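You operate a simulated robot arm through the tools that you are given. There is no shell and no other tool.

You are at the controls of a simulated robot arm. One attempt, no reset.

## Task
Band the beige parcel on the hoop stand.
Fine: hoop up, black dial into the green, press the square orange button; then dial back to its start and hoop down; the parcel stays. Where these are worked on the way, their far stop is far enough and under half their travel is too little: blue hoop.

It is judged by the outcome, as a careful person would: the job done as asked, and still so three seconds after it is handed in. It fails if anything else is knocked over, pushed out of place, dropped, spilled or broken.

## Robot
A 7-joint arm with a two-finger parallel gripper, fixed in place. Base frame: the origin is at the foot of the arm, x ahead of it, y to its left, z up. Readings come in cm, rad, newtons and seconds.
Its first joint turns from -2.897 to 2.897 rad. Payload 4.4 kg.
Tool frame: the origin (TCP) lies between the finger pads and is the grasp point; the fingertips stand 2.3 cm ahead of it; z points along the fingers, y is the line along which they close. Largest opening 9.4 cm; finger width 3.8, thickness 1; the body of the gripper, 5.4 by 9.6 cm, starts 3.9 cm behind the TCP.
Orientation is that of the tool frame in the base frame, as a unit quaternion [w, x, y, z]. With the fingers straight down and closing along the base's y, the tool's x points along the base's -x, its y along +y and its z along -z.

## Interface
- The arm moves only by the tool send_rows. Its argument "increments" is a list of rows, each an object of numbers (a shift or turn left out is 0, a gripper value left out holds the last): "tx", "ty", "tz": the shift along the tool's x, y, z in cm; "ax", "ay", "az": the turn, a rotation vector about the tool's x, y, z in rad; "fingers": the finger opening in cm, from 0 to 9.4. In form: [{"tx": .., "ty": .., "tz": .., "ax": .., "ay": .., "az": .., "fingers": ..}, ...]. A call has 1 to 20 rows; each row shifts and turns the commanded pose from where the row before left it, along the tool's axes as they then stand. Each row takes 0.2 s and may step no farther than 5 cm and 0.15 rad from the row before; otherwise, or with a gripper value out of range, the whole call is refused. Where a pose cannot be reached the arm comes as near as it can. A force on the tool above 90 N (or 10 N above the force at the start of the call, whichever is more), or a blocked arm, ends the call early, and 0.2 s more pass. The fingers move at their own pace (about 7.2 cm/s each) and stop on an object; they squeeze with about 24 N. The grip force told is the motor's: it shows also when the fingers shut on nothing. Time passes only in rows, and 0.2 s behind the last, so rows that do not move let the fingers close. It gives the time, the measured TCP pose, the force on the tool (base axes), the opening and the grip force at its end, in the units of the frame above (readings bear some noise), with the torque about the TCP (base axes, N m) and any sound that the robot's microphone picked up.
- Cameras (640 x 400 px; columns grow to the right, rows downward): "scene" is fixed at [5.09, -49.98, 157.04]; the picture's right is [0.74, -0.67, 0.00], its down [-0.34, -0.38, -0.86] and it looks along [0.58, 0.64, -0.51] (base axes); focal length 327 px, centre (320, 200). "wrist" rides on the gripper at [8.6, 1.6, -7.4] in the tool frame; the picture's right is [-0.18, 0.98, 0.00], its down [-0.58, -0.11, -0.81] and it looks along [-0.79, -0.15, 0.59] (tool axes); focal length 243 px, centre (320, 200). There is no depth. A picture from a camera that has moved, and an enlarged one, comes with that camera's place and axes in the base frame and with its lens.
- get_image(camera): a new picture of that camera. It takes no simulated time.
- zoom(camera, box): a new picture of the part [left, top, right, bottom] of that camera's present view, enlarged. It takes no simulated time.
- job_done(): hands the job in; it is judged then, once.

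Places have to be worked out from the pictures, the camera data and where the tool is seen. Open the gripper and draw the arm clear of the work before you hand the job in, unless the task says otherwise.

The tools are called after "Emit:" by a JSON object that holds its "api" and its "payload". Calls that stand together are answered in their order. send_rows: Moves the arm, as the interface text tells. Its arguments: {"type":"object","properties":{"increments":{"type":"array","items":{"type":"object","properties":{"tx":{"type":"number"},"ty":{"type":"number"},"tz":{"type":"number"},"ax":{"type":"number"},"ay":{"type":"number"},"az":{"type":"number"},"fingers":{"type":"number"}}}}},"required":["increments"]} The other tools are called the same way: get_image (camera) takes a picture; zoom (camera, box) takes an enlarged picture of a part of a camera's view; job_done () hands the job in.

At the start:

```text
time: 0.0
tcp_pos: [58.97, 39.7, 122.06]
tcp_rot: [0.0, 0.0, 1.0, 0.0]
contact_force: [-0.9, 0.3, -0.4]
ft_torque: [-0.02, 0.0, 0.02]
grip_width: 9.39
finger_force: 0.1
```

scene: 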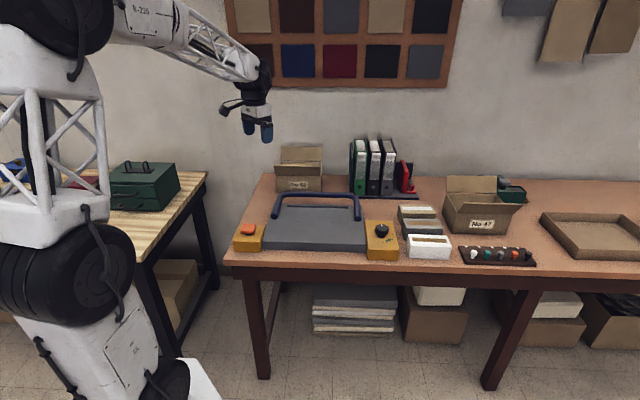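
wrist: 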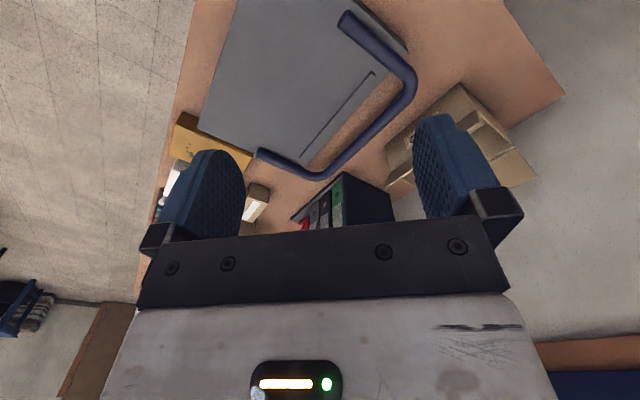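

I start by looking closer at the hoop stand, dial, button and the parcels in the scene view.

Emit:
{"api": "zoom", "payload": {"camera": "scene", "box": [220, 170, 420, 295]}}

Emit:
{"api": "zoom", "payload": {"camera": "scene", "box": [380, 160, 560, 272]}}

Emit:
{"api": "zoom", "payload": {"camera": "wrist", "box": [140, 0, 460, 200]}}

```text
3.20 times, centred on (320, 232) of scene
camera zoom: at [5.09, -49.98, 157.04], right [0.74, -0.67, 0.0], down [-0.34, -0.38, -0.86], along [0.58, 0.64, -0.51], focal length 1045 px, centre (320, 96)
```

zoom: 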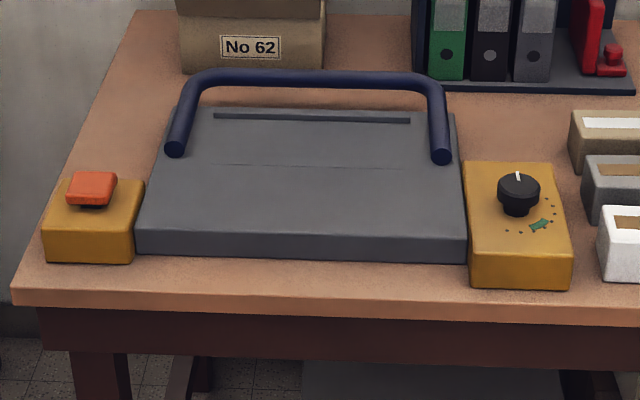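

```text
3.56 times, centred on (470, 216) of scene
camera zoom: at [5.09, -49.98, 157.04], right [0.74, -0.67, 0.0], down [-0.34, -0.38, -0.86], along [0.58, 0.64, -0.51], focal length 1161 px, centre (-213, 143)
```

zoom: 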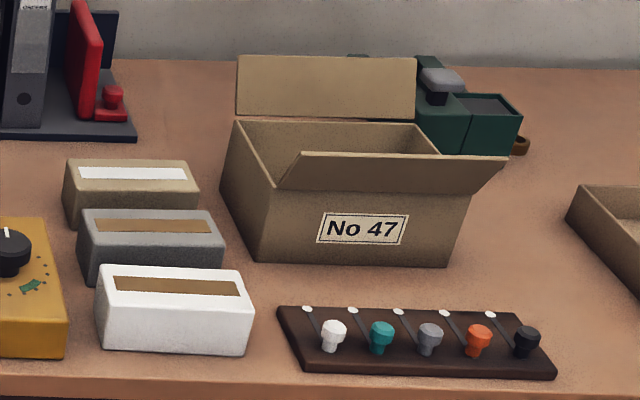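

```text
2.00 times, centred on (300, 100) of wrist
camera zoom: at [50.13, 41.24, 129.43], right [0.18, 0.98, 0.0], down [0.58, -0.11, 0.81], along [0.79, -0.15, -0.59], focal length 485 px, centre (360, 400)
```

zoom: 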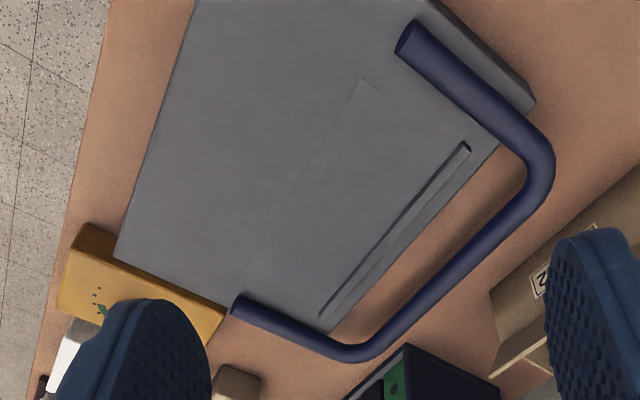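

Triangulating from both pictures, the hoop's free ends are near (87,19,85) and (65,42.5,84.5) with the cross bar behind them. I move the arm sideways at this height to see the parcels and dial better.

Emit:
{"api": "send_rows", "payload": {"increments": [{"tx": -1.5, "ty": -4.3, "fingers": 9.4}, {"tx": -1.5, "ty": -4.3}, {"tx": -1.5, "ty": -4.3}, {"tx": -1.5, "ty": -4.3}, {"tx": -1.5, "ty": -4.3}, {"tx": -1.5, "ty": -4.3}, {"tx": -1.5, "ty": -4.3}, {"tx": -1.5, "ty": -4.3}]}}

Emit:
{"api": "get_image", "payload": {"camera": "wrist"}}

Emit:
{"api": "get_image", "payload": {"camera": "scene"}}

```text
time: 1.8
tcp_pos: [71.03, 5.28, 121.87]
tcp_rot: [0.0, -0.001, 1.0, -0.001]
contact_force: [0.0, 0.3, -0.2]
ft_torque: [0.02, 0.02, 0.0]
grip_width: 9.41
finger_force: 0.0
```

```text
taken
camera wrist: at [62.2, 6.98, 129.44], right [0.18, 0.98, 0.0], down [0.58, -0.11, 0.81], along [0.79, -0.15, -0.59], focal length 243 px, centre (320, 200)
```

wrist: 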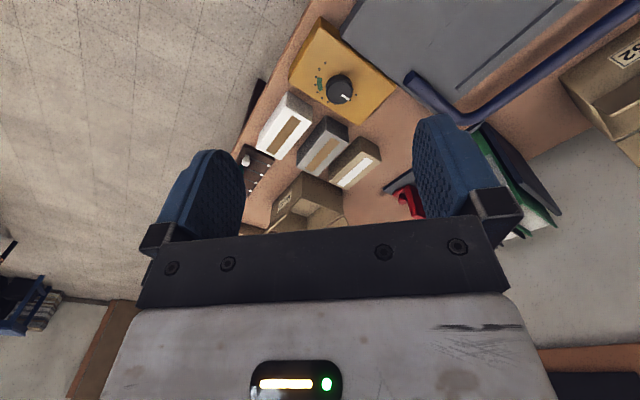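

```text
taken
```

scene: 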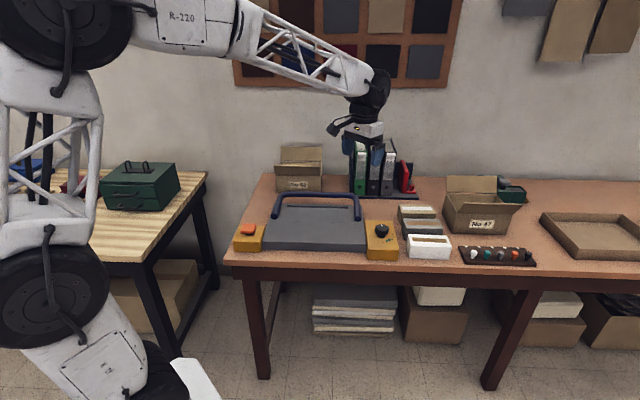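

The wrist view now shows the three parcels and the dial; I zoom in to locate them.

Emit:
{"api": "zoom", "payload": {"camera": "wrist", "box": [230, 0, 450, 240]}}

Emit:
{"api": "zoom", "payload": {"camera": "wrist", "box": [280, 100, 440, 200]}}

Emit:
{"api": "zoom", "payload": {"camera": "scene", "box": [350, 190, 470, 265]}}

```text
1.67 times, centred on (340, 120) of wrist
camera zoom: at [62.2, 6.98, 129.44], right [0.18, 0.98, 0.0], down [0.58, -0.11, 0.81], along [0.79, -0.15, -0.59], focal length 404 px, centre (287, 333)
```

zoom: 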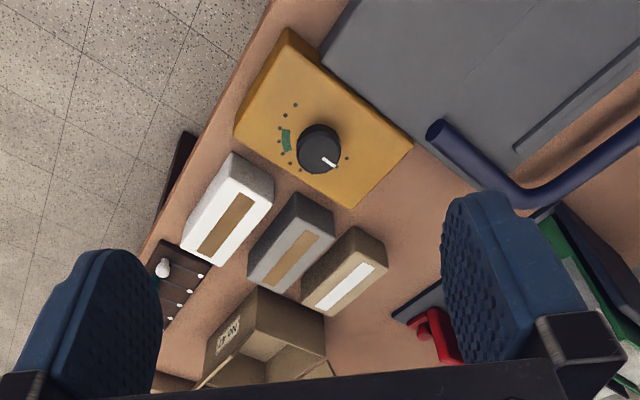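

```text
4.00 times, centred on (360, 150) of wrist
camera zoom: at [62.2, 6.98, 129.44], right [0.18, 0.98, 0.0], down [0.58, -0.11, 0.81], along [0.79, -0.15, -0.59], focal length 970 px, centre (160, 400)
```

zoom: 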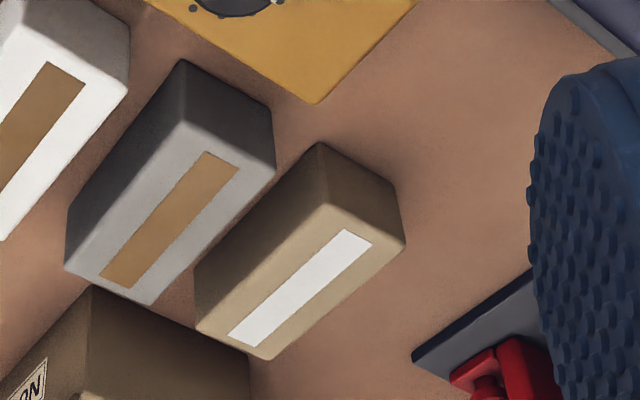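

```text
5.33 times, centred on (410, 228) of scene
camera zoom: at [5.09, -49.98, 157.04], right [0.74, -0.67, 0.0], down [-0.34, -0.38, -0.86], along [0.58, 0.64, -0.51], focal length 1742 px, centre (-160, 53)
```

zoom: 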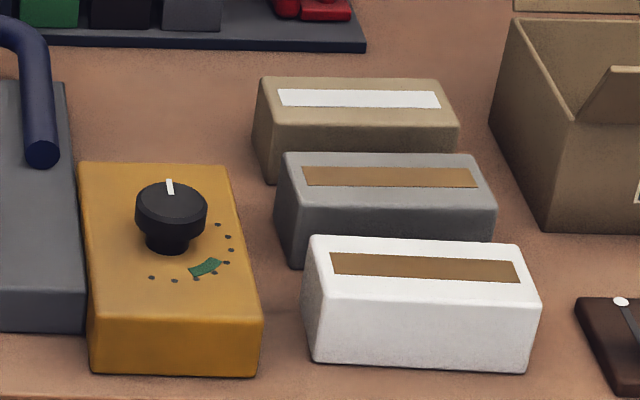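

The beige parcel's top is around (110,7,85.8), about 13.5 x 6.3 cm, with the grey one some 4 cm in front of it. I'll first look at the stand and hoop from close by, turning the camera square to the table.

Emit:
{"api": "send_rows", "payload": {"increments": [{"tx": 1.7, "ty": 3.5, "tz": 2.5}, {"tx": 1.7, "ty": 3.5, "tz": 2.5}, {"tx": 1.7, "ty": 3.5, "tz": 2.5}, {"tx": 1.7, "ty": 3.5, "tz": 2.5}, {"az": -0.126}, {"az": -0.126}, {"az": -0.126}, {"az": -0.126}, {"az": -0.126}, {"az": -0.126}]}}

Emit:
{"api": "get_image", "payload": {"camera": "wrist"}}

```text
time: 4.0
tcp_pos: [64.02, 19.28, 112.01]
tcp_rot: [0.0, -0.371, 0.929, 0.0]
contact_force: [-0.4, 0.7, -0.7]
ft_torque: [0.01, 0.01, -0.03]
grip_width: 9.36
finger_force: 0.1
```

```text
taken
camera wrist: at [56.59, 14.51, 119.4], right [-0.54, 0.84, 0.0], down [0.5, 0.32, 0.81], along [0.68, 0.44, -0.59], focal length 243 px, centre (320, 200)
```

wrist: 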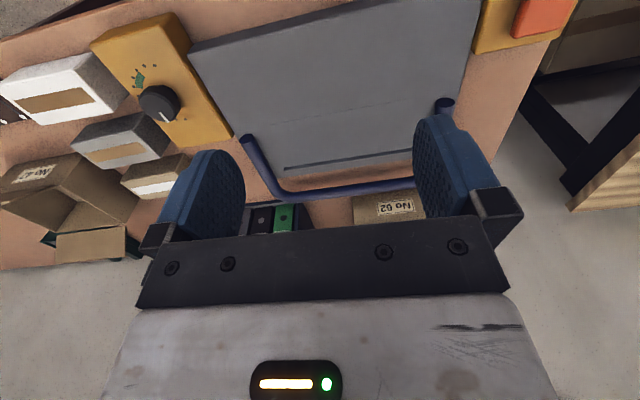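

The view is upside-down with the stand in the middle; I zoom in on the hoop, its ends and the surface marks.

Emit:
{"api": "zoom", "payload": {"camera": "wrist", "box": [180, 60, 500, 260]}}

Emit:
{"api": "zoom", "payload": {"camera": "wrist", "box": [90, 0, 310, 210]}}

Emit:
{"api": "zoom", "payload": {"camera": "scene", "box": [260, 180, 380, 255]}}

```text
2.00 times, centred on (340, 160) of wrist
camera zoom: at [56.59, 14.51, 119.4], right [-0.54, 0.84, 0.0], down [0.5, 0.32, 0.81], along [0.68, 0.44, -0.59], focal length 485 px, centre (280, 280)
```

zoom: 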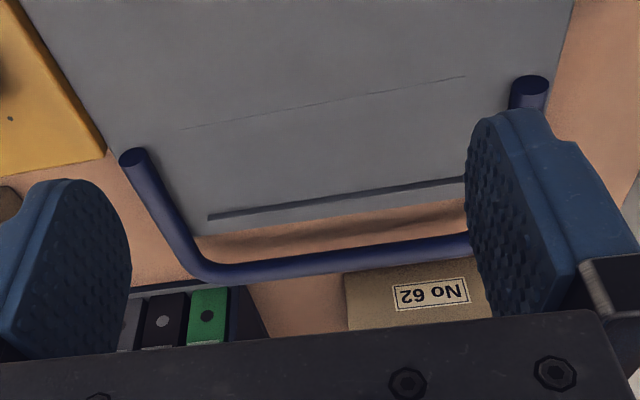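

```text
1.90 times, centred on (200, 105) of wrist
camera zoom: at [56.59, 14.51, 119.4], right [-0.54, 0.84, 0.0], down [0.5, 0.32, 0.81], along [0.68, 0.44, -0.59], focal length 462 px, centre (549, 381)
```

zoom: 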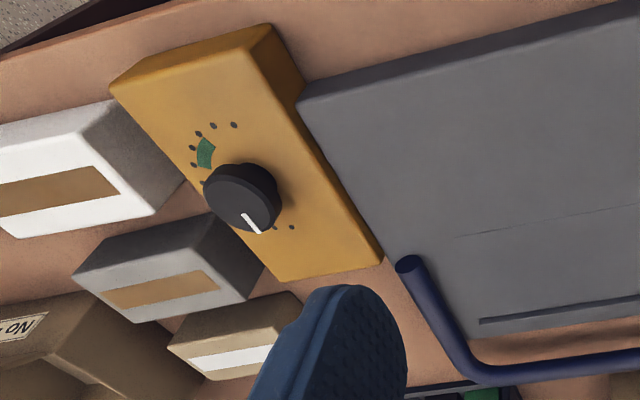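

```text
5.33 times, centred on (320, 218) of scene
camera zoom: at [5.09, -49.98, 157.04], right [0.74, -0.67, 0.0], down [-0.34, -0.38, -0.86], along [0.58, 0.64, -0.51], focal length 1742 px, centre (320, 107)
```

zoom: 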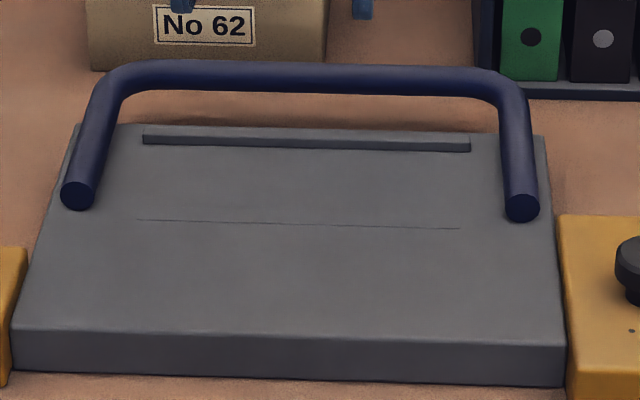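

The slot is really a raised ridge at the back of the stand, and a faint line crosses the stand between the hoop ends (where the parcel should sit). Next I turn the tool to line up with the parcel's long axis and move toward the parcels for a closer view, testing reach.

Emit:
{"api": "send_rows", "payload": {"increments": [{"az": 0.138}, {"az": 0.138}, {"az": 0.138}, {"az": 0.138}, {"az": 0.138}, {"az": 0.138}, {"az": 0.138}, {"az": 0.138}, {"az": 0.138}, {"az": 0.138}, {"az": 0.138}, {"tx": -3.46, "ty": 2.99}, {"tx": -3.46, "ty": 2.99}, {"tx": -3.46, "ty": 2.99}, {"tx": -3.46, "ty": 2.99}, {"tx": -3.46, "ty": 2.99}, {"tx": -3.46, "ty": 2.99}, {"tx": -3.46, "ty": 2.99}]}}

Emit:
{"api": "get_image", "payload": {"camera": "wrist"}}

Emit:
{"api": "get_image", "payload": {"camera": "scene"}}

```text
time: 7.8
tcp_pos: [96.02, 17.77, 111.92]
tcp_rot: [0.0, 0.373, 0.928, 0.0]
contact_force: [0.5, -0.7, 1.1]
ft_torque: [-0.01, -0.08, 0.0]
grip_width: 9.39
finger_force: 0.1
```

```text
taken
camera wrist: at [90.85, 24.92, 119.37], right [0.81, 0.58, 0.0], down [0.34, -0.48, 0.81], along [0.47, -0.65, -0.59], focal length 243 px, centre (320, 200)
```

wrist: 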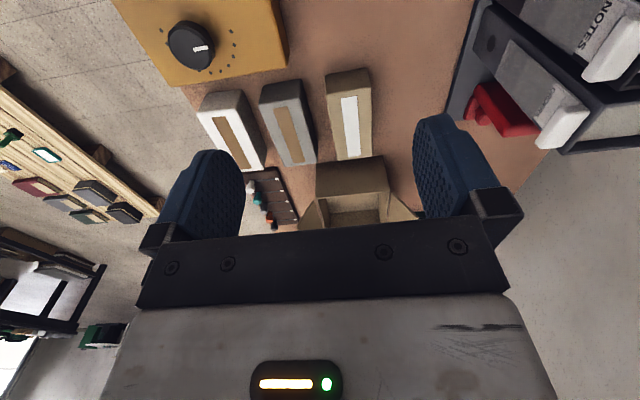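

```text
taken
```

scene: 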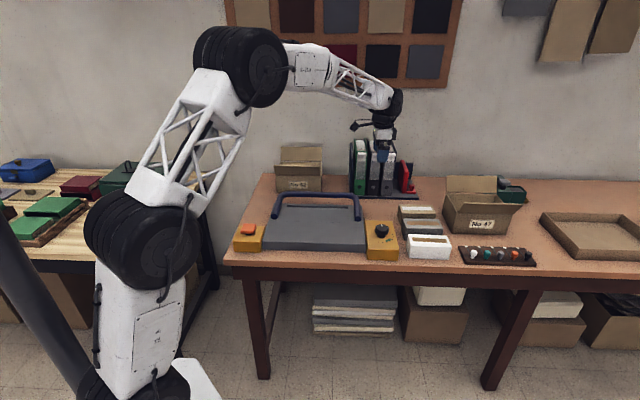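

Reach is fine here at z 112. I zoom on the parcels to fix the beige one's corners.

Emit:
{"api": "zoom", "payload": {"camera": "wrist", "box": [240, 50, 400, 150]}}

Emit:
{"api": "zoom", "payload": {"camera": "wrist", "box": [180, 50, 420, 230]}}

```text
4.00 times, centred on (320, 100) of wrist
camera zoom: at [90.85, 24.92, 119.37], right [0.81, 0.58, 0.0], down [0.34, -0.48, 0.81], along [0.47, -0.65, -0.59], focal length 970 px, centre (320, 600)
```

zoom: 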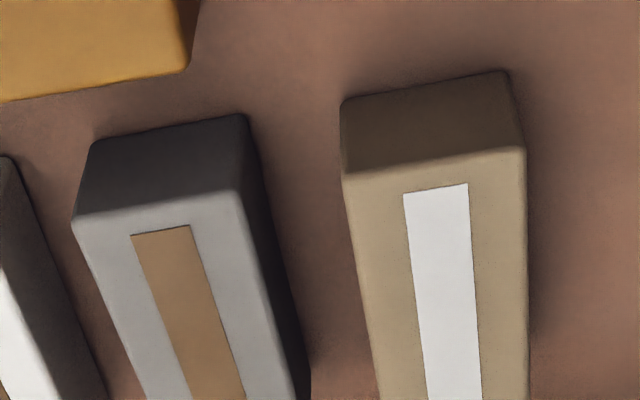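

```text
2.22 times, centred on (300, 140) of wrist
camera zoom: at [90.85, 24.92, 119.37], right [0.81, 0.58, 0.0], down [0.34, -0.48, 0.81], along [0.47, -0.65, -0.59], focal length 539 px, centre (364, 333)
```

zoom: 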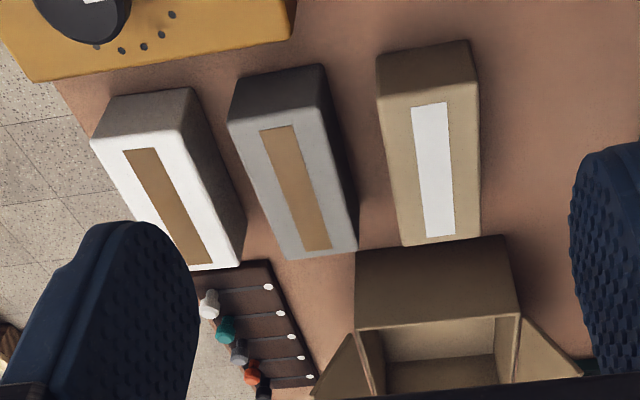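

The beige parcel's centre comes out at about (110.1, 7.05), top at z≈85.7, table at ≈80.5. I tilt the tool outwards along the parcel's long axis and go above a grip point 2.5 cm nearer than its centre, checking reach.

Emit:
{"api": "send_rows", "payload": {"increments": [{"ay": -0.117}, {"ay": -0.117}, {"ay": -0.116}, {"tx": -1.67, "ty": 0.4, "tz": 4.0}, {"tx": -1.67, "ty": 0.4, "tz": 4.0}, {"tx": -1.67, "ty": 0.4, "tz": 4.0}, {"tx": -1.67, "ty": 0.4, "tz": 4.0}, {"tx": -1.67, "ty": 0.4, "tz": 4.0}, {"fingers": 8.8}]}}

Emit:
{"api": "get_image", "payload": {"camera": "wrist"}}

Emit:
{"api": "get_image", "payload": {"camera": "scene"}}

```text
time: 9.8
tcp_pos: [108.05, 8.76, 95.97]
tcp_rot: [0.161, 0.366, 0.914, -0.064]
contact_force: [0.3, 0.4, -0.6]
ft_torque: [-0.02, 0.01, 0.0]
grip_width: 8.77
finger_force: 0.0
```

```text
taken
camera wrist: at [101.43, 17.48, 99.97], right [0.8, 0.59, 0.06], down [0.12, -0.27, 0.96], along [0.58, -0.76, -0.28], focal length 243 px, centre (320, 200)
```

wrist: 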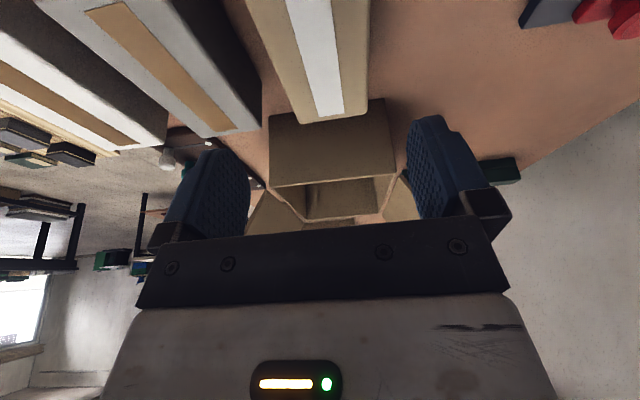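

```text
taken
```

scene: 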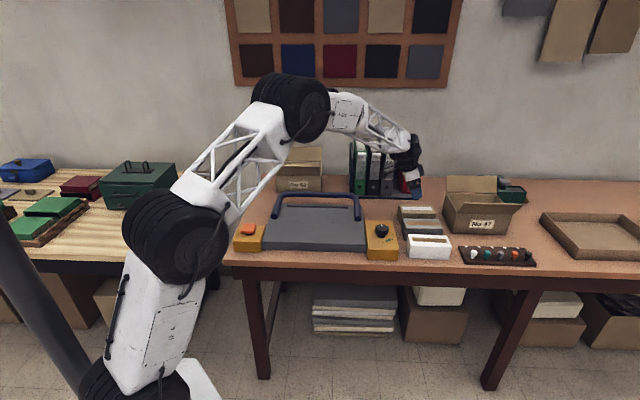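

The pose was reached with the tilt, and the parcel lies centred between the fingers (offset ≈0.15 cm). I lower straight down with open fingers to TCP z≈84.

Emit:
{"api": "send_rows", "payload": {"increments": [{"tx": 0.68, "ty": 0.15, "tz": 1.86}, {"tx": 0.68, "tz": 1.86}, {"tx": 0.68, "tz": 1.86}, {"tx": 0.68, "tz": 1.86}, {"tx": 0.68, "tz": 1.86}, {"tx": 0.68, "tz": 1.86}, {}]}}

Emit:
{"api": "get_image", "payload": {"camera": "wrist"}}

Emit:
{"api": "zoom", "payload": {"camera": "scene", "box": [350, 160, 510, 260]}}

```text
time: 11.4
tcp_pos: [108.22, 8.89, 84.28]
tcp_rot: [0.162, 0.366, 0.914, -0.064]
contact_force: [0.4, -0.1, 0.4]
ft_torque: [-0.04, 0.02, -0.01]
grip_width: 8.78
finger_force: 0.1
```

```text
taken
camera wrist: at [101.52, 17.48, 88.36], right [0.8, 0.59, 0.06], down [0.12, -0.27, 0.96], along [0.58, -0.76, -0.28], focal length 243 px, centre (320, 200)
```

wrist: 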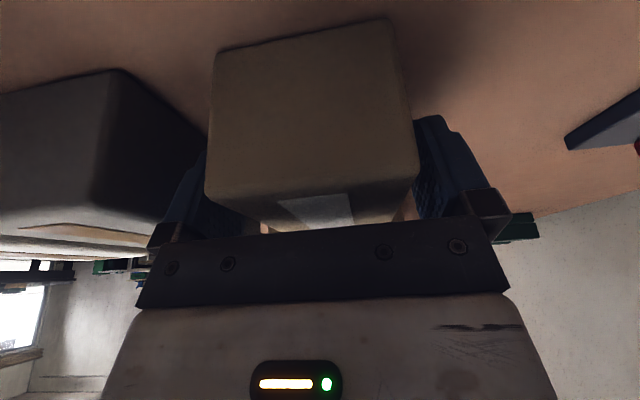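

```text
4.00 times, centred on (430, 210) of scene
camera zoom: at [5.09, -49.98, 157.04], right [0.74, -0.67, 0.0], down [-0.34, -0.38, -0.86], along [0.58, 0.64, -0.51], focal length 1306 px, centre (-120, 160)
```

zoom: 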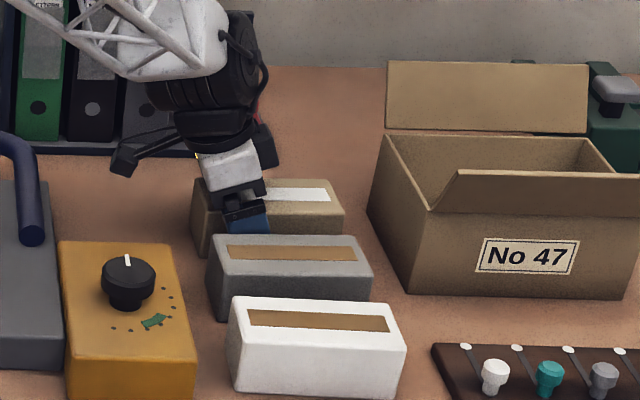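

The fingers straddle the beige parcel without touching. I close the grip.

Emit:
{"api": "send_rows", "payload": {"increments": [{"fingers": 5.0}, {"fingers": 5.0}, {"fingers": 5.0}, {"fingers": 5.0}]}}

Emit:
{"api": "get_image", "payload": {"camera": "wrist"}}

```text
time: 12.4
tcp_pos: [108.16, 8.97, 84.38]
tcp_rot: [0.162, 0.367, 0.914, -0.065]
contact_force: [0.5, 0.6, 1.6]
ft_torque: [-0.06, -0.18, 0.2]
grip_width: 6.76
finger_force: 24.5
```

```text
taken
camera wrist: at [101.51, 17.49, 88.37], right [0.8, 0.59, 0.06], down [0.12, -0.27, 0.96], along [0.58, -0.76, -0.28], focal length 243 px, centre (320, 200)
```

wrist: 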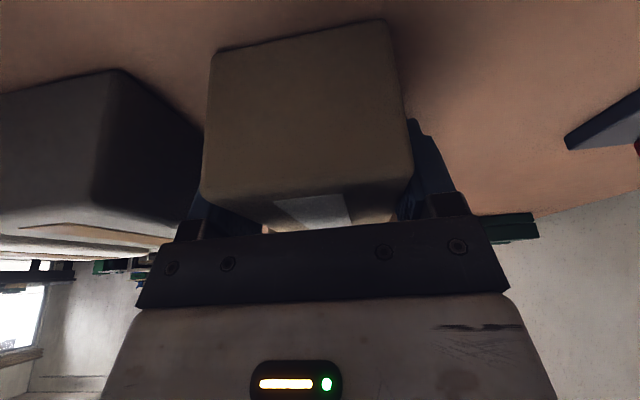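

Gripped at 6.76 cm with 24.5 N. I lift straight up slowly.

Emit:
{"api": "send_rows", "payload": {"increments": [{"tx": -0.34, "tz": -0.94}, {"tx": -0.68, "tz": -1.88}, {"tx": -0.85, "tz": -2.35}, {"tx": -0.85, "tz": -2.35}, {"tx": -0.85, "tz": -2.35}, {"tx": -0.85, "tz": -2.35}, {}]}}

Emit:
{"api": "get_image", "payload": {"camera": "wrist"}}

Emit:
{"api": "get_image", "payload": {"camera": "scene"}}

```text
time: 14.0
tcp_pos: [108.05, 9.04, 97.23]
tcp_rot: [0.162, 0.367, 0.914, -0.066]
contact_force: [-0.1, -0.8, -0.2]
ft_torque: [0.02, 0.02, 0.0]
grip_width: 4.97
finger_force: 0.0
```

```text
taken
camera wrist: at [101.37, 17.62, 101.21], right [0.8, 0.59, 0.06], down [0.12, -0.26, 0.96], along [0.58, -0.76, -0.28], focal length 243 px, centre (320, 200)
```

wrist: 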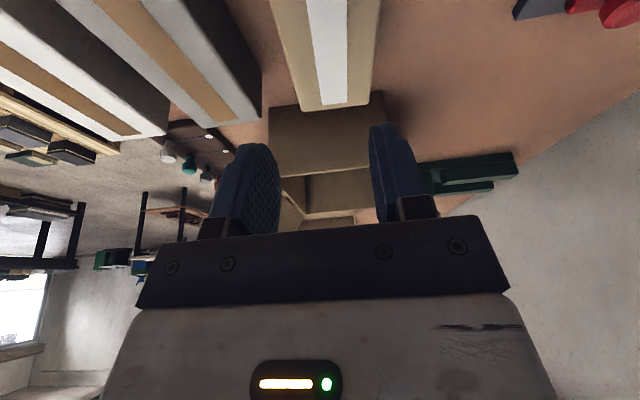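

```text
taken
```

scene: 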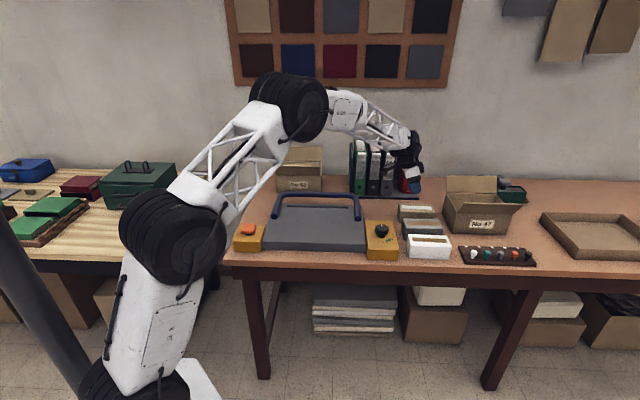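

The grip slipped and the parcel stayed behind. I check whether it moved before trying again deeper and at its centre of mass.

Emit:
{"api": "zoom", "payload": {"camera": "scene", "box": [350, 190, 470, 265]}}

Emit:
{"api": "zoom", "payload": {"camera": "wrist", "box": [180, 0, 440, 162]}}

```text
5.33 times, centred on (410, 228) of scene
camera zoom: at [5.09, -49.98, 157.04], right [0.74, -0.67, 0.0], down [-0.34, -0.38, -0.86], along [0.58, 0.64, -0.51], focal length 1742 px, centre (-160, 53)
```

zoom: 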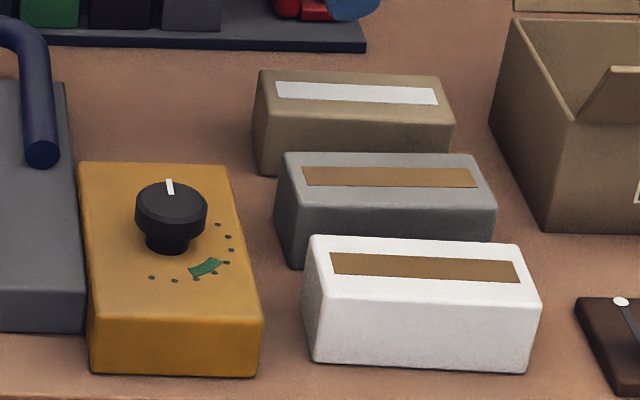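

```text
2.46 times, centred on (310, 81) of wrist
camera zoom: at [101.37, 17.62, 101.21], right [0.8, 0.59, 0.06], down [0.12, -0.26, 0.96], along [0.58, -0.76, -0.28], focal length 597 px, centre (345, 493)
```

zoom: 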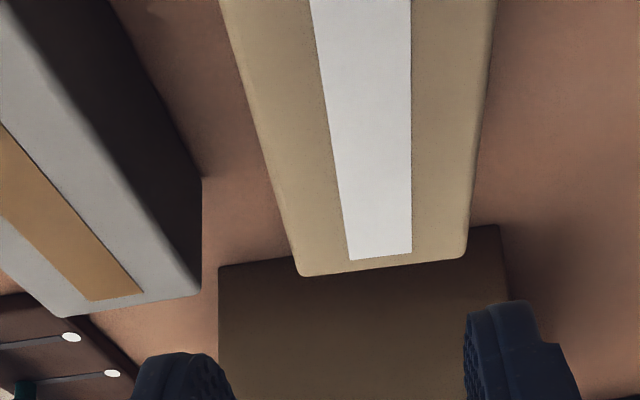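

The parcel shifted only about half a centimetre and turned some 3°; it now lies around (110.8, 7.5) at about -47°. I open, match yaw, lessen the tilt to 0.25 rad, and go above its centre.

Emit:
{"api": "send_rows", "payload": {"increments": [{"ax": 0.0195, "az": 0.0535, "fingers": 9.2}, {"ay": 0.1}, {"tx": -2.91, "ty": 0.95, "tz": 0.74}, {}]}}

Emit:
{"api": "get_image", "payload": {"camera": "wrist"}}

Emit:
{"api": "zoom", "payload": {"camera": "wrist", "box": [180, 0, 440, 162]}}

```text
time: 15.0
tcp_pos: [110.73, 7.46, 97.19]
tcp_rot: [0.114, 0.395, 0.91, -0.049]
contact_force: [-0.3, -0.6, 0.1]
ft_torque: [0.0, 0.0, -0.02]
grip_width: 9.22
finger_force: 0.0
```

```text
taken
camera wrist: at [104.9, 16.08, 102.25], right [0.84, 0.54, 0.05], down [0.17, -0.34, 0.92], along [0.52, -0.77, -0.38], focal length 243 px, centre (320, 200)
```

wrist: 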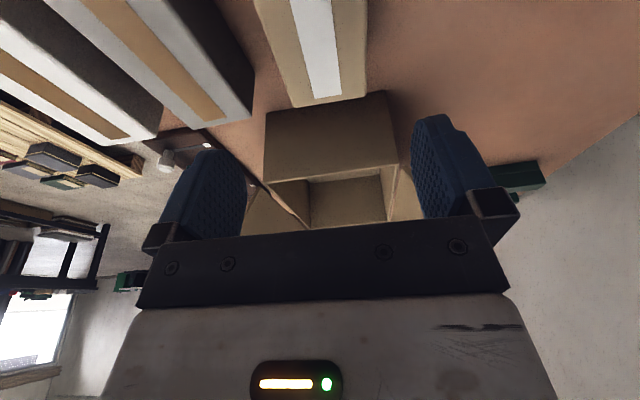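

```text
2.46 times, centred on (310, 81) of wrist
camera zoom: at [104.9, 16.08, 102.25], right [0.84, 0.54, 0.05], down [0.17, -0.34, 0.92], along [0.52, -0.77, -0.38], focal length 597 px, centre (345, 493)
```

zoom: 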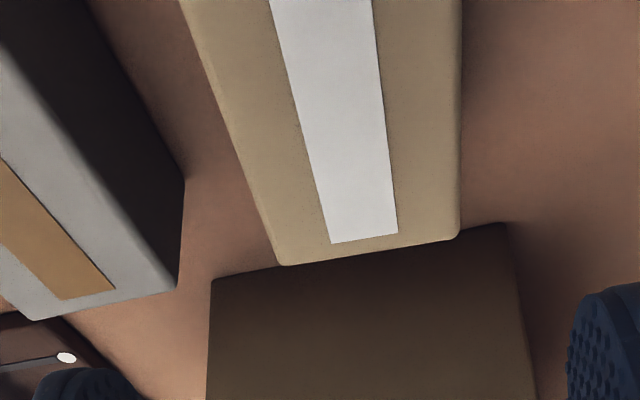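

The tool is centred over the parcel (offset ≈0.15 cm, yaw within 1°). I descend to TCP z≈84.2 first, then further in small steps.

Emit:
{"api": "send_rows", "payload": {"increments": [{"tx": 0.62, "ty": 0.15, "tz": 2.42}, {"tx": 0.62, "tz": 2.42}, {"tx": 0.62, "tz": 2.42}, {"tx": 0.62, "tz": 2.42}, {"tx": 0.37, "tz": 1.45}, {"tx": 0.37, "tz": 1.45}, {"tx": 0.07, "tz": 0.29}, {"tx": 0.07, "tz": 0.29}, {}]}}

Emit:
{"api": "get_image", "payload": {"camera": "wrist"}}

Emit:
{"api": "zoom", "payload": {"camera": "scene", "box": [370, 180, 470, 243]}}

```text
time: 17.0
tcp_pos: [111.09, 7.69, 83.52]
tcp_rot: [0.114, 0.396, 0.91, -0.05]
contact_force: [0.2, 0.2, -0.1]
ft_torque: [0.01, 0.0, 0.01]
grip_width: 9.18
finger_force: 0.1
```

```text
taken
camera wrist: at [105.14, 16.25, 88.67], right [0.84, 0.54, 0.05], down [0.17, -0.34, 0.93], along [0.52, -0.77, -0.38], focal length 243 px, centre (320, 200)
```

wrist: 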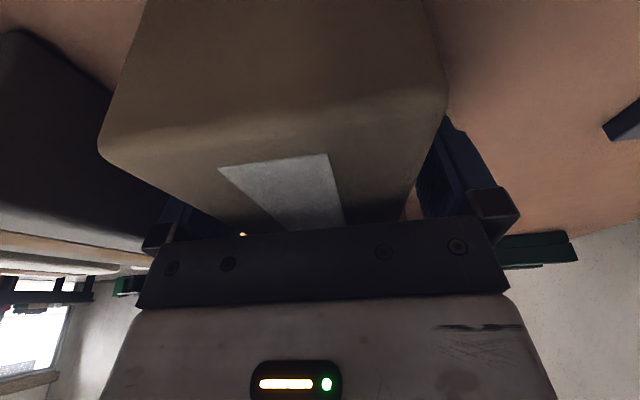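

```text
6.35 times, centred on (420, 212) of scene
camera zoom: at [5.09, -49.98, 157.04], right [0.74, -0.67, 0.0], down [-0.34, -0.38, -0.86], along [0.58, 0.64, -0.51], focal length 2074 px, centre (-315, 127)
```

zoom: 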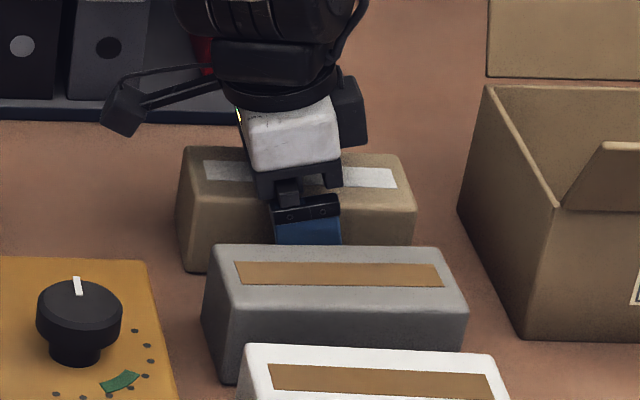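

The fingers are well down on both sides at the middle of the parcel. I close fully commanded and lift only a little to read the load.

Emit:
{"api": "send_rows", "payload": {"increments": [{"fingers": 4.0}, {"fingers": 4.0}, {"fingers": 4.0}, {"fingers": 4.0}, {"fingers": 4.0}]}}

Emit:
{"api": "send_rows", "payload": {"increments": [{"tx": -0.05, "tz": -0.19}, {"tx": -0.05, "tz": -0.19}, {"tx": -0.05, "tz": -0.19}, {}]}}

Emit:
{"api": "get_image", "payload": {"camera": "wrist"}}

```text
time: 18.2
tcp_pos: [111.07, 7.66, 83.65]
tcp_rot: [0.114, 0.396, 0.91, -0.049]
contact_force: [0.5, -0.3, 0.5]
ft_torque: [0.05, -0.06, -0.17]
grip_width: 6.79
finger_force: 24.0
```

```text
time: 19.2
tcp_pos: [110.94, 7.7, 84.29]
tcp_rot: [0.115, 0.395, 0.91, -0.049]
contact_force: [0.7, 0.1, -4.2]
ft_torque: [-0.02, 0.0, 0.0]
grip_width: 6.8
finger_force: 23.8
```

```text
taken
camera wrist: at [105.12, 16.24, 89.24], right [0.84, 0.54, 0.05], down [0.17, -0.34, 0.93], along [0.52, -0.77, -0.38], focal length 243 px, centre (320, 200)
```

wrist: 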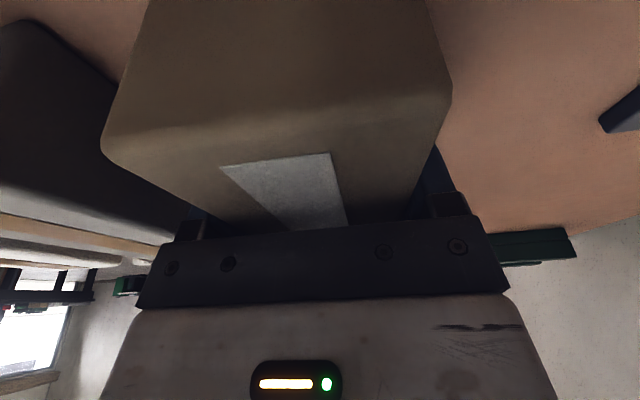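

Load reads about 4.2 N with almost no torque, so the parcel is off the table and balanced. I lift on slowly.

Emit:
{"api": "send_rows", "payload": {"increments": [{"tx": -0.12, "tz": -0.48}, {"tx": -0.12, "tz": -0.48}, {"tx": -0.25, "tz": -0.97}, {"tx": -0.25, "tz": -0.97}, {}]}}

Emit:
{"api": "zoom", "payload": {"camera": "scene", "box": [370, 170, 470, 233]}}

```text
time: 20.4
tcp_pos: [110.96, 7.6, 87.17]
tcp_rot: [0.114, 0.395, 0.91, -0.049]
contact_force: [0.3, 0.1, -3.9]
ft_torque: [-0.01, 0.04, -0.01]
grip_width: 6.79
finger_force: 24.0
```

```text
6.35 times, centred on (420, 202) of scene
camera zoom: at [5.09, -49.98, 157.04], right [0.74, -0.67, 0.0], down [-0.34, -0.38, -0.86], along [0.58, 0.64, -0.51], focal length 2074 px, centre (-315, 190)
```

zoom: 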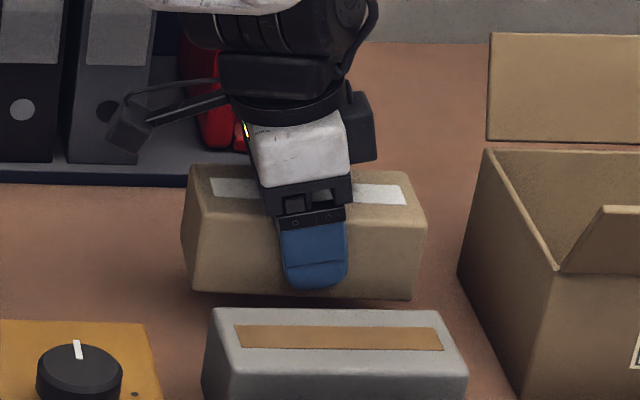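

The parcel hangs level from the grip (≈0.4 kg). I lift to TCP z≈100 and check the grip.

Emit:
{"api": "send_rows", "payload": {"increments": [{"tx": -0.4, "tz": -1.55}, {"tx": -0.6, "tz": -2.3}, {"tx": -0.65, "tz": -2.5}, {"tx": -0.65, "tz": -2.5}, {"tx": -0.6, "tz": -2.3}, {"tx": -0.3, "tz": -1.2}, {}]}}

Emit:
{"api": "get_image", "payload": {"camera": "scene"}}

```text
time: 22.0
tcp_pos: [110.92, 7.58, 100.01]
tcp_rot: [0.113, 0.395, 0.91, -0.05]
contact_force: [0.1, -0.8, -2.8]
ft_torque: [-0.02, 0.02, -0.01]
grip_width: 6.81
finger_force: 23.9
```

```text
taken
```

scene: 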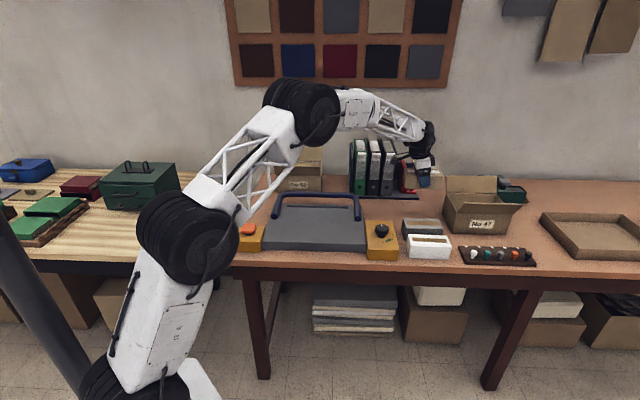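

Still held. I carry it level over to above the stand's centre (75.5, 30).

Emit:
{"api": "send_rows", "payload": {"increments": [{"tx": 1.4, "ty": -0.38, "tz": -0.36}, {"tx": 2.4, "ty": -0.64, "tz": -0.61}, {"tx": 2.8, "ty": -0.75, "tz": -0.71}, {"tx": 2.8, "ty": -0.75, "tz": -0.71}, {"tx": 2.8, "ty": -0.75, "tz": -0.71}, {"tx": 2.8, "ty": -0.75, "tz": -0.71}, {"tx": 2.8, "ty": -0.75, "tz": -0.71}, {"tx": 2.8, "ty": -0.75, "tz": -0.71}, {"tx": 2.8, "ty": -0.75, "tz": -0.71}, {"tx": 2.8, "ty": -0.75, "tz": -0.71}, {"tx": 2.8, "ty": -0.75, "tz": -0.71}, {"tx": 2.8, "ty": -0.75, "tz": -0.71}, {"tx": 2.8, "ty": -0.75, "tz": -0.71}, {"tx": 2.4, "ty": -0.64, "tz": -0.61}, {"tx": 1.4, "ty": -0.38, "tz": -0.36}, {}]}}

Emit:
{"api": "get_image", "payload": {"camera": "scene"}}

Emit:
{"api": "zoom", "payload": {"camera": "scene", "box": [220, 130, 420, 255]}}

Emit:
{"api": "get_image", "payload": {"camera": "wrist"}}

```text
time: 25.4
tcp_pos: [76.33, 29.4, 99.85]
tcp_rot: [0.114, 0.396, 0.91, -0.049]
contact_force: [0.0, 0.0, -3.7]
ft_torque: [0.01, 0.01, 0.0]
grip_width: 6.78
finger_force: 24.3
```

```text
taken
```

scene: 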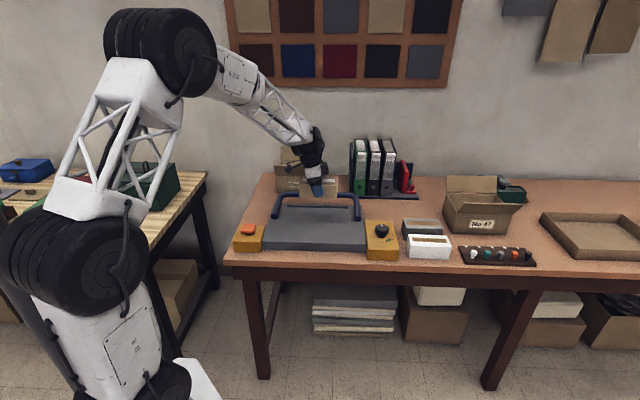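

```text
3.20 times, centred on (320, 192) of scene
camera zoom: at [5.09, -49.98, 157.04], right [0.74, -0.67, 0.0], down [-0.34, -0.38, -0.86], along [0.58, 0.64, -0.51], focal length 1045 px, centre (320, 224)
```

zoom: 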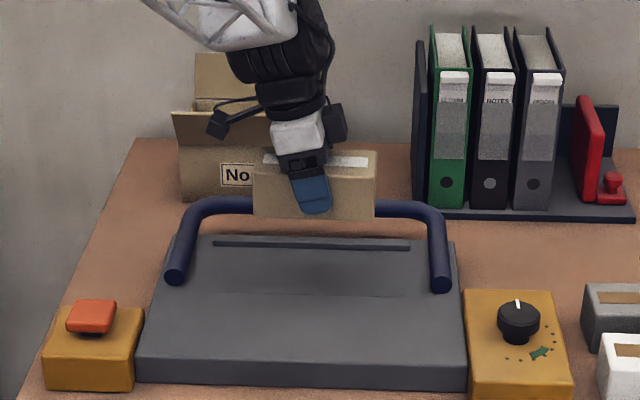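

```text
taken
camera wrist: at [70.53, 37.99, 104.91], right [0.84, 0.54, 0.05], down [0.17, -0.34, 0.93], along [0.52, -0.77, -0.38], focal length 243 px, centre (320, 200)
```

wrist: 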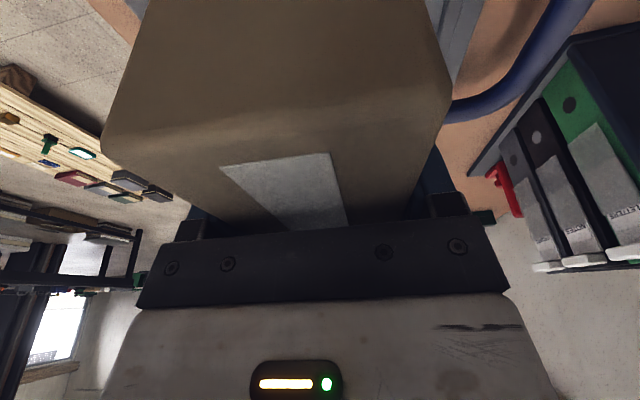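

Above the stand at (76.3, 29.4). I shift 1 cm to the left to centre it in the hoop and descend to just above the stand surface (est. z≈84).

Emit:
{"api": "send_rows", "payload": {"increments": [{"tx": 0.97, "ty": -0.4, "tz": -0.25}, {"tx": 0.5, "tz": 1.95}, {"tx": 0.5, "tz": 1.95}, {"tx": 0.5, "tz": 1.95}, {"tx": 0.5, "tz": 1.95}, {"tx": 0.38, "tz": 1.47}, {"tx": 0.25, "tz": 0.97}, {"tx": 0.12, "tz": 0.49}, {}]}}

Emit:
{"api": "zoom", "payload": {"camera": "scene", "box": [220, 150, 380, 250]}}

```text
time: 27.4
tcp_pos: [75.45, 30.05, 88.85]
tcp_rot: [0.115, 0.395, 0.91, -0.05]
contact_force: [0.2, 0.2, -4.2]
ft_torque: [-0.02, -0.01, 0.0]
grip_width: 6.79
finger_force: 24.0
```

```text
4.00 times, centred on (300, 200) of scene
camera zoom: at [5.09, -49.98, 157.04], right [0.74, -0.67, 0.0], down [-0.34, -0.38, -0.86], along [0.58, 0.64, -0.51], focal length 1306 px, centre (400, 200)
```

zoom: 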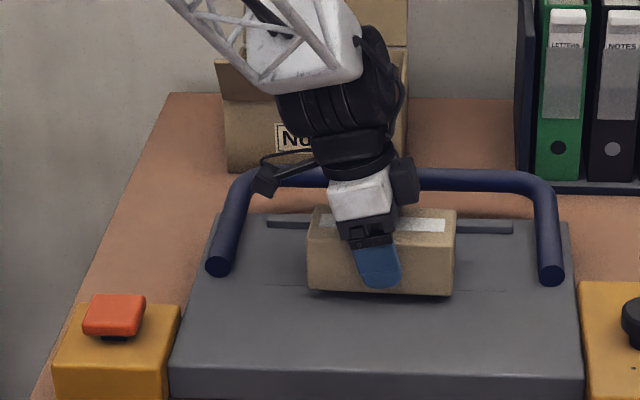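

The parcel is about 1–2 cm above the stand, on the faint line and centred between the hoop arms. I lower in small steps until it rests.

Emit:
{"api": "send_rows", "payload": {"increments": [{"tx": 0.06, "tz": 0.24}, {"tx": 0.06, "tz": 0.24}, {"tx": 0.06, "tz": 0.24}, {"tx": 0.05, "tz": 0.19}, {}]}}

```text
time: 28.6
tcp_pos: [75.45, 29.92, 87.86]
tcp_rot: [0.114, 0.396, 0.91, -0.05]
contact_force: [0.5, -1.0, -3.4]
ft_torque: [0.0, -0.01, -0.04]
grip_width: 6.82
finger_force: 23.9
```

Still hanging free (‑3.4 N); I continue lowering in 0.15–0.2 cm steps.

Emit:
{"api": "send_rows", "payload": {"increments": [{"tx": 0.05, "tz": 0.19}, {"tx": 0.05, "tz": 0.19}, {}]}}

Emit:
{"api": "zoom", "payload": {"camera": "scene", "box": [270, 190, 350, 240]}}

```text
time: 29.4
tcp_pos: [75.44, 29.97, 87.65]
tcp_rot: [0.115, 0.396, 0.91, -0.049]
contact_force: [-4.0, -3.5, 14.6]
ft_torque: [-0.2, 0.76, 0.02]
grip_width: 6.79
finger_force: 24.0
```

```text
8.00 times, centred on (310, 215) of scene
camera zoom: at [5.09, -49.98, 157.04], right [0.74, -0.67, 0.0], down [-0.34, -0.38, -0.86], along [0.58, 0.64, -0.51], focal length 2613 px, centre (400, 80)
```

zoom: 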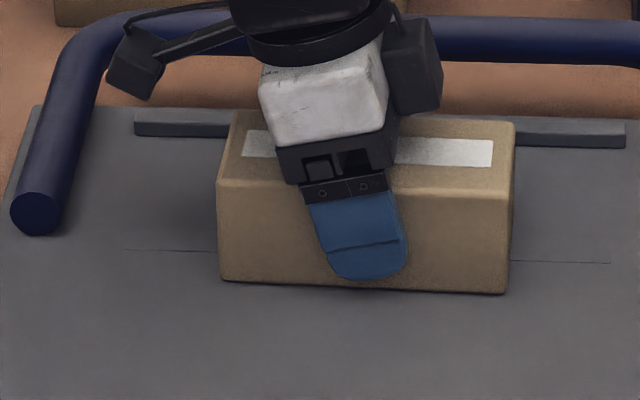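

It has touched down (+14.6 N). I ease up 0.1 cm, open the fingers and look.

Emit:
{"api": "send_rows", "payload": {"increments": [{"tx": -0.03, "tz": -0.12}, {"fingers": 7.6}, {"fingers": 9.2}, {"fingers": 9.2}, {}]}}

Emit:
{"api": "zoom", "payload": {"camera": "scene", "box": [240, 170, 400, 270]}}

```text
time: 30.6
tcp_pos: [75.49, 29.89, 87.65]
tcp_rot: [0.114, 0.396, 0.91, -0.05]
contact_force: [-1.0, 0.7, 0.0]
ft_torque: [0.03, 0.01, 0.01]
grip_width: 9.19
finger_force: 0.1
```

```text
4.00 times, centred on (320, 220) of scene
camera zoom: at [5.09, -49.98, 157.04], right [0.74, -0.67, 0.0], down [-0.34, -0.38, -0.86], along [0.58, 0.64, -0.51], focal length 1306 px, centre (320, 120)
```

zoom: 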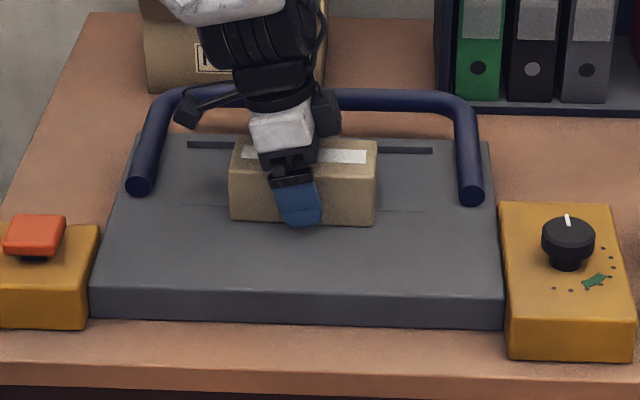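

The parcel sits on the stand, released. I draw straight up, then level the tool for a view of the hoop from the front.

Emit:
{"api": "send_rows", "payload": {"increments": [{"tx": -0.25, "tz": -0.97}, {"tx": -0.5, "tz": -1.94}, {"tx": -0.79, "tz": -3.1}, {"tx": -0.79, "tz": -3.1}, {"tx": -0.79, "tz": -3.1}, {"tx": -0.79, "tz": -3.1}, {"ay": 0.125}, {"ay": 0.125}]}}

Emit:
{"api": "get_image", "payload": {"camera": "wrist"}}

Emit:
{"api": "zoom", "payload": {"camera": "scene", "box": [240, 170, 400, 270]}}

```text
time: 32.4
tcp_pos: [75.29, 30.09, 103.32]
tcp_rot: [-0.001, 0.398, 0.917, 0.0]
contact_force: [0.0, 0.3, -0.1]
ft_torque: [0.01, 0.0, -0.02]
grip_width: 9.23
finger_force: 0.2
```

```text
taken
camera wrist: at [70.58, 37.42, 110.8], right [0.84, 0.54, 0.0], down [0.32, -0.5, 0.81], along [0.43, -0.68, -0.59], focal length 243 px, centre (320, 200)
```

wrist: 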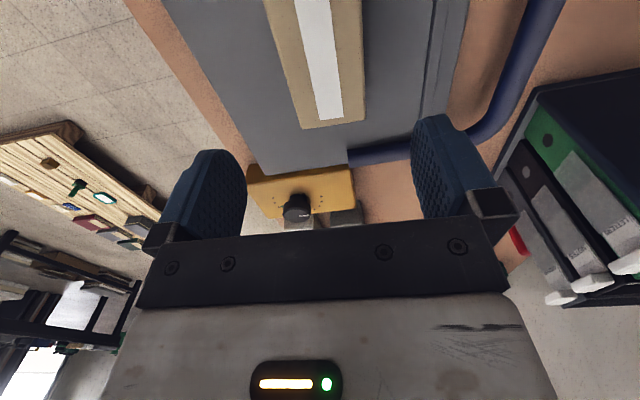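

```text
4.00 times, centred on (320, 220) of scene
camera zoom: at [5.09, -49.98, 157.04], right [0.74, -0.67, 0.0], down [-0.34, -0.38, -0.86], along [0.58, 0.64, -0.51], focal length 1306 px, centre (320, 120)
```

zoom: 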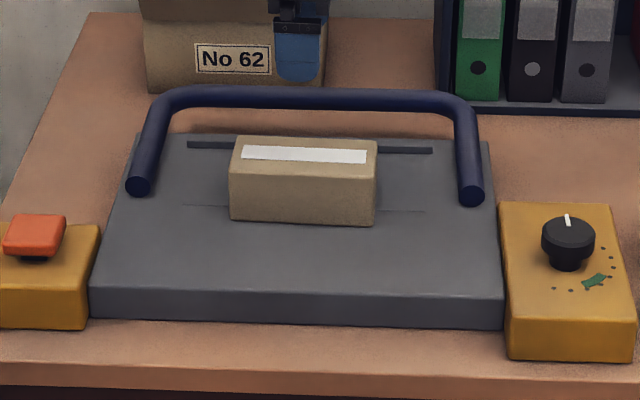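

The parcel sits centred on the faint line. I zoom the wrist view to fix the bar's height, thickness and the arm end.

Emit:
{"api": "zoom", "payload": {"camera": "wrist", "box": [320, 0, 600, 175]}}

Emit:
{"api": "zoom", "payload": {"camera": "wrist", "box": [230, 130, 430, 255]}}

```text
2.29 times, centred on (460, 88) of wrist
camera zoom: at [70.58, 37.42, 110.8], right [0.84, 0.54, 0.0], down [0.32, -0.5, 0.81], along [0.43, -0.68, -0.59], focal length 555 px, centre (0, 457)
```

zoom: 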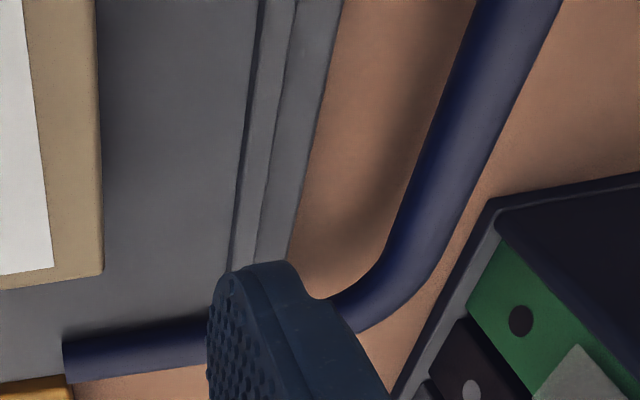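

```text
3.20 times, centred on (330, 192) of wrist
camera zoom: at [70.58, 37.42, 110.8], right [0.84, 0.54, 0.0], down [0.32, -0.5, 0.81], along [0.43, -0.68, -0.59], focal length 776 px, centre (288, 224)
```

zoom: 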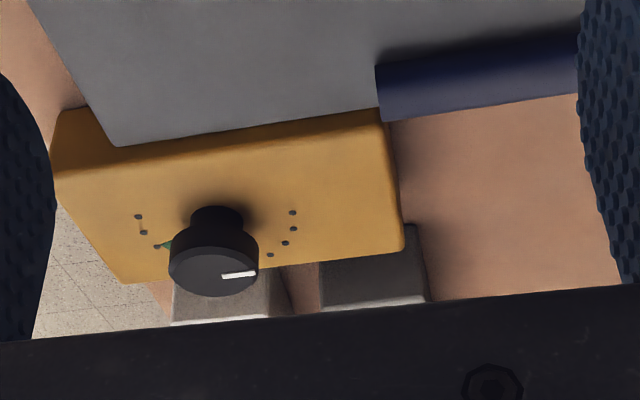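

The hoop's arm ends sit at about (87.3,18.8,85.5) and (65,42.5,85), with the bar roughly 17 cm behind them and about 6 cm above the table. I tilt the tool to point outward-down across the bar, narrow the fingers, and go to a pre-grasp point near the bar right of centre.

Emit:
{"api": "send_rows", "payload": {"increments": [{"ax": -0.15, "fingers": 5.5}, {"ax": -0.15}, {"ax": -0.15}, {"ax": -0.15}, {"tx": -1.54, "ty": 1.4, "tz": 3.7}, {"tx": -1.54, "ty": 1.4, "tz": 3.7}, {"tx": -1.54, "ty": 1.4, "tz": 3.7}, {"tx": -1.54, "ty": 1.4, "tz": 3.7}, {}]}}

Emit:
{"api": "get_image", "payload": {"camera": "wrist"}}

Emit:
{"api": "zoom", "payload": {"camera": "scene", "box": [240, 150, 400, 250]}}

```text
time: 34.4
tcp_pos: [89.27, 34.23, 94.4]
tcp_rot: [0.118, 0.381, 0.876, 0.27]
contact_force: [0.0, -0.2, 0.9]
ft_torque: [0.0, 0.03, 0.0]
grip_width: 5.52
finger_force: 0.0
```

```text
taken
camera wrist: at [81.25, 38.6, 101.47], right [0.72, 0.42, 0.55], down [0.0, -0.8, 0.6], along [0.7, -0.43, -0.57], focal length 243 px, centre (320, 200)
```

wrist: 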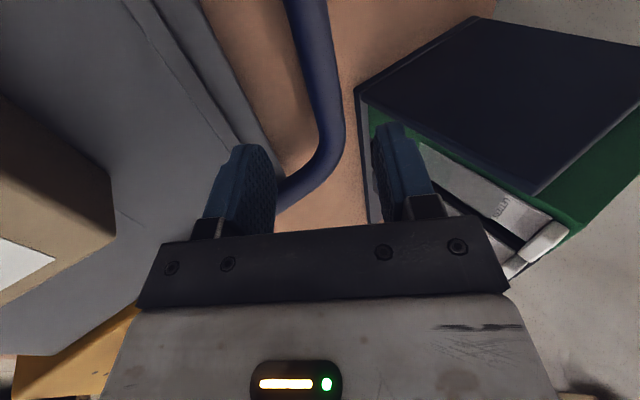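

```text
4.00 times, centred on (320, 200) of scene
camera zoom: at [5.09, -49.98, 157.04], right [0.74, -0.67, 0.0], down [-0.34, -0.38, -0.86], along [0.58, 0.64, -0.51], focal length 1306 px, centre (320, 200)
```

zoom: 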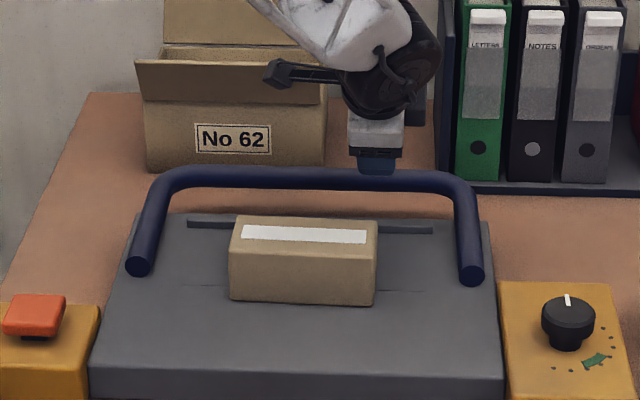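

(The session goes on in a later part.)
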